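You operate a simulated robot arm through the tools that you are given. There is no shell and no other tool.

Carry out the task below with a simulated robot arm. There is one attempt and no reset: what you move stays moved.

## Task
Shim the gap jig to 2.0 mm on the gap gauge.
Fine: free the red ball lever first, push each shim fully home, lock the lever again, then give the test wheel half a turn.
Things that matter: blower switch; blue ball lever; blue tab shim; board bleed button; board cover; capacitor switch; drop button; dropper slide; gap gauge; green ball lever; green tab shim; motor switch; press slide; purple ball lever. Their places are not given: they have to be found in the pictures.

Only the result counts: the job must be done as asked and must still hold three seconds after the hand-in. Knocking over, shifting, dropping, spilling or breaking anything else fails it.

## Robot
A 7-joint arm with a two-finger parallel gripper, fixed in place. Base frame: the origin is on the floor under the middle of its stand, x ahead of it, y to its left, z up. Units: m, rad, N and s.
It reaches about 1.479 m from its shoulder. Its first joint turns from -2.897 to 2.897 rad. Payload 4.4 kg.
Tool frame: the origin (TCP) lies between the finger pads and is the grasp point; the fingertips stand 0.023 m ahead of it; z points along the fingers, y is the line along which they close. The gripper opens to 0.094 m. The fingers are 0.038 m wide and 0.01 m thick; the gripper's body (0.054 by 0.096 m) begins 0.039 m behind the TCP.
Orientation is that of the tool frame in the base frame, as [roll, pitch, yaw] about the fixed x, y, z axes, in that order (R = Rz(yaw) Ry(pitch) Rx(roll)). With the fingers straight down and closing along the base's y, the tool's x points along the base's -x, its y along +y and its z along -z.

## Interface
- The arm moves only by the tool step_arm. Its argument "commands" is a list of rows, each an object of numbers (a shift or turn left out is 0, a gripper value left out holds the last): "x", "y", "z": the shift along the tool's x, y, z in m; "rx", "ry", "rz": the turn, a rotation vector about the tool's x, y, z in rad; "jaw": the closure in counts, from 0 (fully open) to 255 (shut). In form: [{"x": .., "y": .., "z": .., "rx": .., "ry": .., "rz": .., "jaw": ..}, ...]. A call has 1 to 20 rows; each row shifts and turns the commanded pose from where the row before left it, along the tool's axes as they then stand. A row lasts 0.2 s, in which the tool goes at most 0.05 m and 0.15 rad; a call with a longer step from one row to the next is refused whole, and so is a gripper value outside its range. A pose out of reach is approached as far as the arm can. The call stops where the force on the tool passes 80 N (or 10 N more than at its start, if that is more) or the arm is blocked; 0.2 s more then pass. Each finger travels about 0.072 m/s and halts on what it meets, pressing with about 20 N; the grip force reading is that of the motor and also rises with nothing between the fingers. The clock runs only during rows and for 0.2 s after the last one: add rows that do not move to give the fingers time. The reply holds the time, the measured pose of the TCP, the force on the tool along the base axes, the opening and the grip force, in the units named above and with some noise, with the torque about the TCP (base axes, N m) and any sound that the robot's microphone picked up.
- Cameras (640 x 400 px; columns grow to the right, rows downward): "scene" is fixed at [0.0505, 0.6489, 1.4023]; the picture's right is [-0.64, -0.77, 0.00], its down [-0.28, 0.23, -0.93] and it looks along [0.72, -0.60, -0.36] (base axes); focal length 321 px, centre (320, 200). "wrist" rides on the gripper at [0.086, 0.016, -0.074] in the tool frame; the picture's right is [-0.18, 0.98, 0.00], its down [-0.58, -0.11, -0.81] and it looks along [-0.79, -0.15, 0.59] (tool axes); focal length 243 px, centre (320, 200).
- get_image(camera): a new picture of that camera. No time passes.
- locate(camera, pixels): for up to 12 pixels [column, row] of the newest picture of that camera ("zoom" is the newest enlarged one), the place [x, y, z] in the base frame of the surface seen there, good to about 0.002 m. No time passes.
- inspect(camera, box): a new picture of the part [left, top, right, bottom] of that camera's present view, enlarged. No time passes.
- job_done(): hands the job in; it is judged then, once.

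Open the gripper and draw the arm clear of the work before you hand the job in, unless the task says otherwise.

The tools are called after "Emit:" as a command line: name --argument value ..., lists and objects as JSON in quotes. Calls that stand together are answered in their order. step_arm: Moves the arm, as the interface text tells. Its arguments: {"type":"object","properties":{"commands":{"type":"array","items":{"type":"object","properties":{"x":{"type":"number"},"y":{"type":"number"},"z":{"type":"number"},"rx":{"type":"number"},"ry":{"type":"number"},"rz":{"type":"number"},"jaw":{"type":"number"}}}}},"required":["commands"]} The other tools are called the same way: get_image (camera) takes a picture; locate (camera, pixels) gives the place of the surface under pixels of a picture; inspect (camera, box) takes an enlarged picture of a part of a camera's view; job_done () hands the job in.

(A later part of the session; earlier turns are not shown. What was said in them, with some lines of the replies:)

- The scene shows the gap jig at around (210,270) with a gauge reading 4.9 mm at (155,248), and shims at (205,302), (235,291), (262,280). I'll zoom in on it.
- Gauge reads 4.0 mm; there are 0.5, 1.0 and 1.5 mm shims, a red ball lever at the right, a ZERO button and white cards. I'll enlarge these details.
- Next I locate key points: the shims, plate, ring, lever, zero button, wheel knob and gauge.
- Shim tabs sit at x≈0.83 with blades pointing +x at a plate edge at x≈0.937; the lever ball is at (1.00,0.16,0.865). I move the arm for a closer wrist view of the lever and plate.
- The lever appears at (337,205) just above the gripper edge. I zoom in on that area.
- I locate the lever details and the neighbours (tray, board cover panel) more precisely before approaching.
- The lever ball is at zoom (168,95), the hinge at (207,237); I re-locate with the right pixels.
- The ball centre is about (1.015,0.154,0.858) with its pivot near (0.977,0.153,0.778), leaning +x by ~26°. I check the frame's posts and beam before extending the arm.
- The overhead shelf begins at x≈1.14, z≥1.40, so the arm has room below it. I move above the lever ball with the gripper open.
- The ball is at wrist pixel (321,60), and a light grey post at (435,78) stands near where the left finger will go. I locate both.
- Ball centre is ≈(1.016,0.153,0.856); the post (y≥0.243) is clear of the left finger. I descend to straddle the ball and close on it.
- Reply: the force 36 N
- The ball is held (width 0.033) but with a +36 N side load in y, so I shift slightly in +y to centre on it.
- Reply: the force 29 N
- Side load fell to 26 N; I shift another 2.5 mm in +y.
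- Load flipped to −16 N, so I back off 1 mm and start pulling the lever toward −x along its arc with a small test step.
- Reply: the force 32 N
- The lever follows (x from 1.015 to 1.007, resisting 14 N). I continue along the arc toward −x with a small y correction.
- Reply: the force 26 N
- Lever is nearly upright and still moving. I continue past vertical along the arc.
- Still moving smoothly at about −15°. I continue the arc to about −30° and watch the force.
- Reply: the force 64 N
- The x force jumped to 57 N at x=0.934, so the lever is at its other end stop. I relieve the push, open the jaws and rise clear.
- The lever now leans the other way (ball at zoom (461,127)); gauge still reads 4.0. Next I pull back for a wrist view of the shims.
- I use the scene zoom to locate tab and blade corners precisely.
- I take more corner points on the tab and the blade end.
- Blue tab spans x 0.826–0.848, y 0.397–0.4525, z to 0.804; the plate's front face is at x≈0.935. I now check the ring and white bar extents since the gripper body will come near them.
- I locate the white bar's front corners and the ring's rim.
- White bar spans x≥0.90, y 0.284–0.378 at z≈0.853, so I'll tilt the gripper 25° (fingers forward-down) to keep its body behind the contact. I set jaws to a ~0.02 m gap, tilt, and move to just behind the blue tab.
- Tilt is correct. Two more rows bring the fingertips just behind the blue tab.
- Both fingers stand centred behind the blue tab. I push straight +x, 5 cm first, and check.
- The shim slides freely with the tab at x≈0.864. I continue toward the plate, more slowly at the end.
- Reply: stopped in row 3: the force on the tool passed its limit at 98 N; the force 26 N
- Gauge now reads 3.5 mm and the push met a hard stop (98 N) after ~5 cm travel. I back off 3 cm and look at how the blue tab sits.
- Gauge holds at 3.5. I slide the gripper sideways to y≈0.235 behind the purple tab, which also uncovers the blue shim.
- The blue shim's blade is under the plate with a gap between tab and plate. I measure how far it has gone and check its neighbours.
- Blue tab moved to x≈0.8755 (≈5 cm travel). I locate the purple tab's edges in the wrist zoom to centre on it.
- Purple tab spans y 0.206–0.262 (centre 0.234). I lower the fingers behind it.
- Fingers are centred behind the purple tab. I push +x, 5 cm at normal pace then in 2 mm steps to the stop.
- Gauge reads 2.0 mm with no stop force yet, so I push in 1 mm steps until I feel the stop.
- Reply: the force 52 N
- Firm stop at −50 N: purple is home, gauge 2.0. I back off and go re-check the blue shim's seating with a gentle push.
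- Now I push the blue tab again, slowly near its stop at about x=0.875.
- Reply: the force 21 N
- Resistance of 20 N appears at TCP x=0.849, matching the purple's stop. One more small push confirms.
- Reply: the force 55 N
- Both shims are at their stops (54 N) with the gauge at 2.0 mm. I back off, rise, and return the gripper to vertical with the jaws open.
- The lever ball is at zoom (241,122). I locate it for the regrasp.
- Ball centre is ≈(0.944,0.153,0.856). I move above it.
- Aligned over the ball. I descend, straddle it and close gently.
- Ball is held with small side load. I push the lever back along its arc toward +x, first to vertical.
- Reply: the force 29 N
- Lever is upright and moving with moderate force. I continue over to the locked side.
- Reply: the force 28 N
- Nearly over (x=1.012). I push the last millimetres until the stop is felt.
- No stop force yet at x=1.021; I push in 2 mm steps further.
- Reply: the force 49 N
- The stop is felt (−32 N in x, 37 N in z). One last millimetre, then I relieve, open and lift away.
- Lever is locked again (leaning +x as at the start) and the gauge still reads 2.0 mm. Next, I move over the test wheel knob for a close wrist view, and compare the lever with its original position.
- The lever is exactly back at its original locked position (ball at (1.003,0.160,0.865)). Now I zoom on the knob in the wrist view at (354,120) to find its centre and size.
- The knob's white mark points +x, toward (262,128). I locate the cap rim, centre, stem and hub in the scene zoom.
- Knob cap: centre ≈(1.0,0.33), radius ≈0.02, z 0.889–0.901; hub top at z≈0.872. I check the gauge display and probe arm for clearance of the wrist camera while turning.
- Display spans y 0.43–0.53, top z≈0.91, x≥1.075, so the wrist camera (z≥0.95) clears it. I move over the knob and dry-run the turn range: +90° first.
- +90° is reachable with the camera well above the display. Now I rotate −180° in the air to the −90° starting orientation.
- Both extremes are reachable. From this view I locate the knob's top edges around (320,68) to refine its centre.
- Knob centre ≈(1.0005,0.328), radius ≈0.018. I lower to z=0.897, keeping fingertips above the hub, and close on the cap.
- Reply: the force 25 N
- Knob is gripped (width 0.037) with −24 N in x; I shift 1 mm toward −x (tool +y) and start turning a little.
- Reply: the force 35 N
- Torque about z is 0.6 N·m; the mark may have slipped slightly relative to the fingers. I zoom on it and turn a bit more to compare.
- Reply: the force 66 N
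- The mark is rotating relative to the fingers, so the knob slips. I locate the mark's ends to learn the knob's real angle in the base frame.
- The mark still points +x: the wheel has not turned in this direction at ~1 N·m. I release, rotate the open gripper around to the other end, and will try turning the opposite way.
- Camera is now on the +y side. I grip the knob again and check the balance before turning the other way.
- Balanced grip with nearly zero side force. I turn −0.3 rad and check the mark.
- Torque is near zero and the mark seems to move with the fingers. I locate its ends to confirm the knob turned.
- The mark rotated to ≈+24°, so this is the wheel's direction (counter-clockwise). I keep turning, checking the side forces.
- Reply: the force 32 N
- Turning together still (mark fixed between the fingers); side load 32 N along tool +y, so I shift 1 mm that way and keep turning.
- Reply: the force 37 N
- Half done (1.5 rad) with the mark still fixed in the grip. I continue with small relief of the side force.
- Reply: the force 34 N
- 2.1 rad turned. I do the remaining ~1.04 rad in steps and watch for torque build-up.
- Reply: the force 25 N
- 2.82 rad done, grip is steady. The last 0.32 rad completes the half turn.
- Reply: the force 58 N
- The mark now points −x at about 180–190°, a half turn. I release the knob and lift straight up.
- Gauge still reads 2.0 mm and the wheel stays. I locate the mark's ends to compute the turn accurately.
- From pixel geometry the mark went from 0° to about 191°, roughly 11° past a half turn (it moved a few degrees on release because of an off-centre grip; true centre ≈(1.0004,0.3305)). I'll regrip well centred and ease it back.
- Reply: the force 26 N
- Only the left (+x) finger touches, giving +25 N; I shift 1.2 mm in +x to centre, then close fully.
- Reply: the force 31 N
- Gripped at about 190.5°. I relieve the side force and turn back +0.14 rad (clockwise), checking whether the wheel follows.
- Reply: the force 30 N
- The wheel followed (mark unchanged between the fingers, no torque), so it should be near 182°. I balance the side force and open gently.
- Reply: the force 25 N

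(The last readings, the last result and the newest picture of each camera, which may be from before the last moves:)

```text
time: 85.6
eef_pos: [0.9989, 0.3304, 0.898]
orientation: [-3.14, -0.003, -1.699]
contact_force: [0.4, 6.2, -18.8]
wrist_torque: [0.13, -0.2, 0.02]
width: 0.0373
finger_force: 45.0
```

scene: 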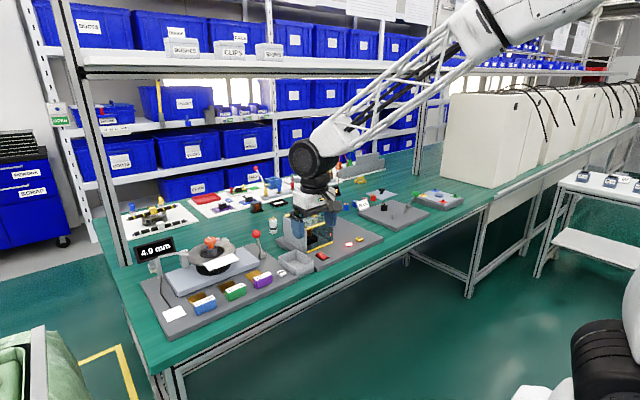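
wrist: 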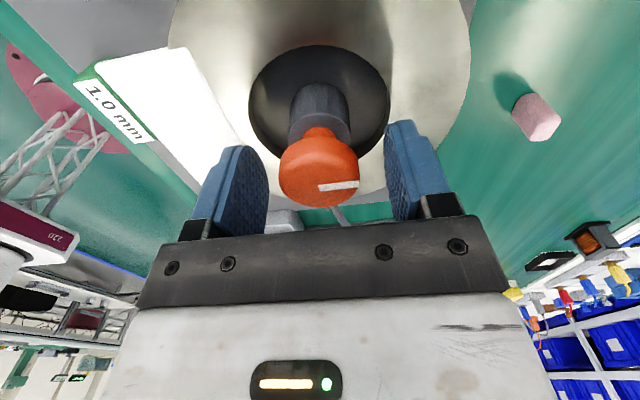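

Side force is balanced (0.4 N). I open the jaws gently, lift, and re-check the mark.

Emit:
step_arm --commands '[{"jaw": 160}, {"jaw": 130}, {"jaw": 79}, {}, {"z": -0.036}, {"z": -0.036}, {"z": -0.036}, {"rz": -0.14}, {}]'

Emit:
inspect --camera "wrist" --box '[280, 20, 360, 110]'

Emit:
inspect --camera "scene" --box '[120, 200, 300, 320]'

```text
time: 87.6
eef_pos: [0.9975, 0.3311, 1.0049]
orientation: [3.141, -0.002, -1.558]
contact_force: [-0.5, 0.1, 0.7]
wrist_torque: [0.0, -0.02, -0.01]
width: 0.0648
finger_force: 0.0
```

```text
4.44 times, centred on (320, 65) of wrist
```

zoom: 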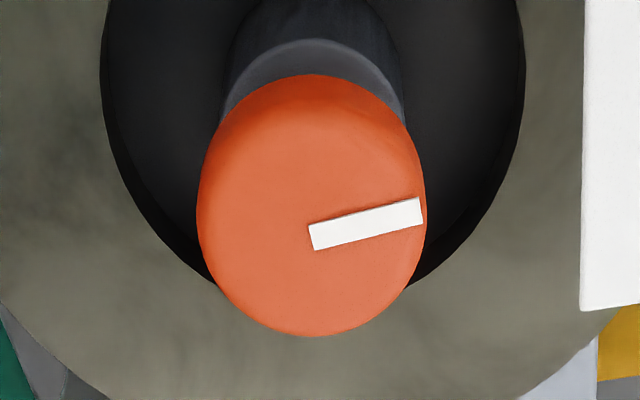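

```text
3.33 times, centred on (210, 260) of scene
```

zoom: 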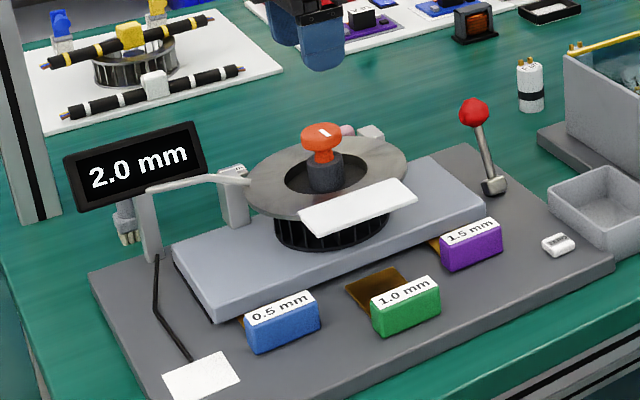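

The mark is now at ≈184°, the gauge reads 2.0 mm, the lever is locked and both shims are home. I withdraw upward, rotate back and open the gripper fully.

Emit:
step_arm --commands '[{"z": -0.045}, {"z": -0.045}, {"z": -0.045}, {"z": -0.045, "jaw": 0}, {"rz": 0.144}, {"rz": 0.144}, {"rz": 0.144}, {"rz": 0.144}, {"rz": 0.144}, {"rz": 0.144}, {"rz": 0.144}, {"rz": 0.144}, {"rz": 0.144}, {"rz": 0.144}, {"rz": 0.144}]'

Emit:
step_arm --commands '[{"x": 0.045}, {"x": 0.045}, {"x": 0.045}, {"x": 0.045}, {"x": 0.045}, {"x": 0.045}, {"x": 0.045}, {"x": 0.045}, {"x": 0.035}, {}]'

Emit:
inspect --camera "scene" --box '[120, 200, 320, 330]'

Emit:
get_image --camera "wrist"

Emit:
get_image --camera "scene"

```text
time: 90.8
eef_pos: [0.9992, 0.3318, 1.1859]
orientation: [-3.137, 0.001, 3.138]
contact_force: [-0.2, 0.2, 0.2]
wrist_torque: [0.01, 0.02, 0.0]
width: 0.0941
finger_force: 0.1
```

```text
time: 93.0
eef_pos: [0.6042, 0.334, 1.184]
orientation: [-3.139, 0.0, 3.139]
contact_force: [0.0, -0.1, -0.4]
wrist_torque: [0.03, -0.03, 0.01]
width: 0.0942
finger_force: 0.0
```

```text
3.08 times, centred on (220, 265) of scene
```

zoom: 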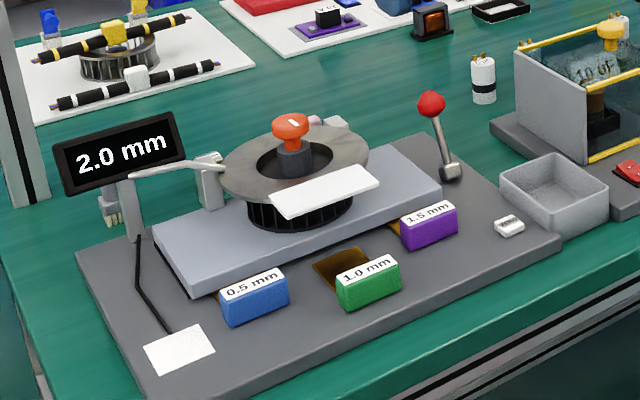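

```text
taken
```

wrist: 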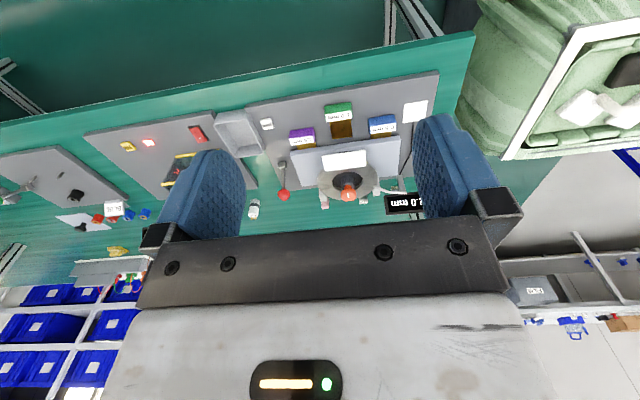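

```text
taken
```

scene: 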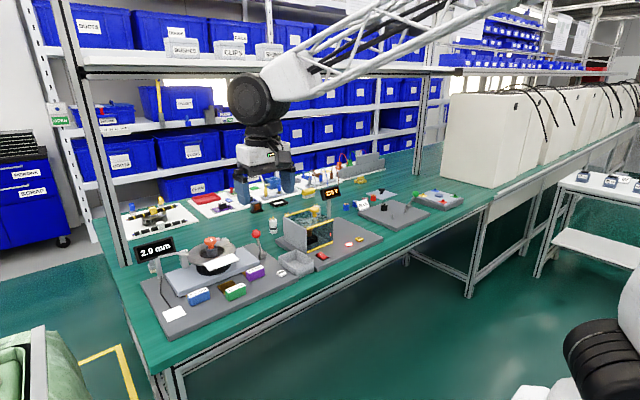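

The gauge reads 2.0 mm, the blue and purple shims are home, and the red lever is back in its locked lean. The wheel mark is turned to the near side, and the arm is clear with the gripper open. I hand the job in.

Emit:
job_done

```text
The job is handed in.
```

I shimmed the gap jig to 2.0 mm on the gap gauge and handed the job in. The gauge still read 2.0 mm in the last picture.

- **Red ball lever:** I freed it before touching the shims. Afterwards I locked it again against its stop, and it sits exactly where it started.
- **Shims:** I pushed the blue (0.5 mm) and purple (1.5 mm) shims in until they hit a hard stop. The green one stayed where it was. The gauge went from 4.0 to 3.5 to 2.0 mm.
- **Test wheel:** it ended about 184° from its start, a few degrees past half a turn, judged from the mark on the knob. My first try went the wrong way and the gripper slipped without moving the wheel. Turning counter-clockwise worked, but it overshot to about 191°, so I eased it back.

I did not press the ZERO button, so 2.0 mm is on the gauge's existing zero. The arm is clear with the gripper open. I saw nothing else moved or knocked over.
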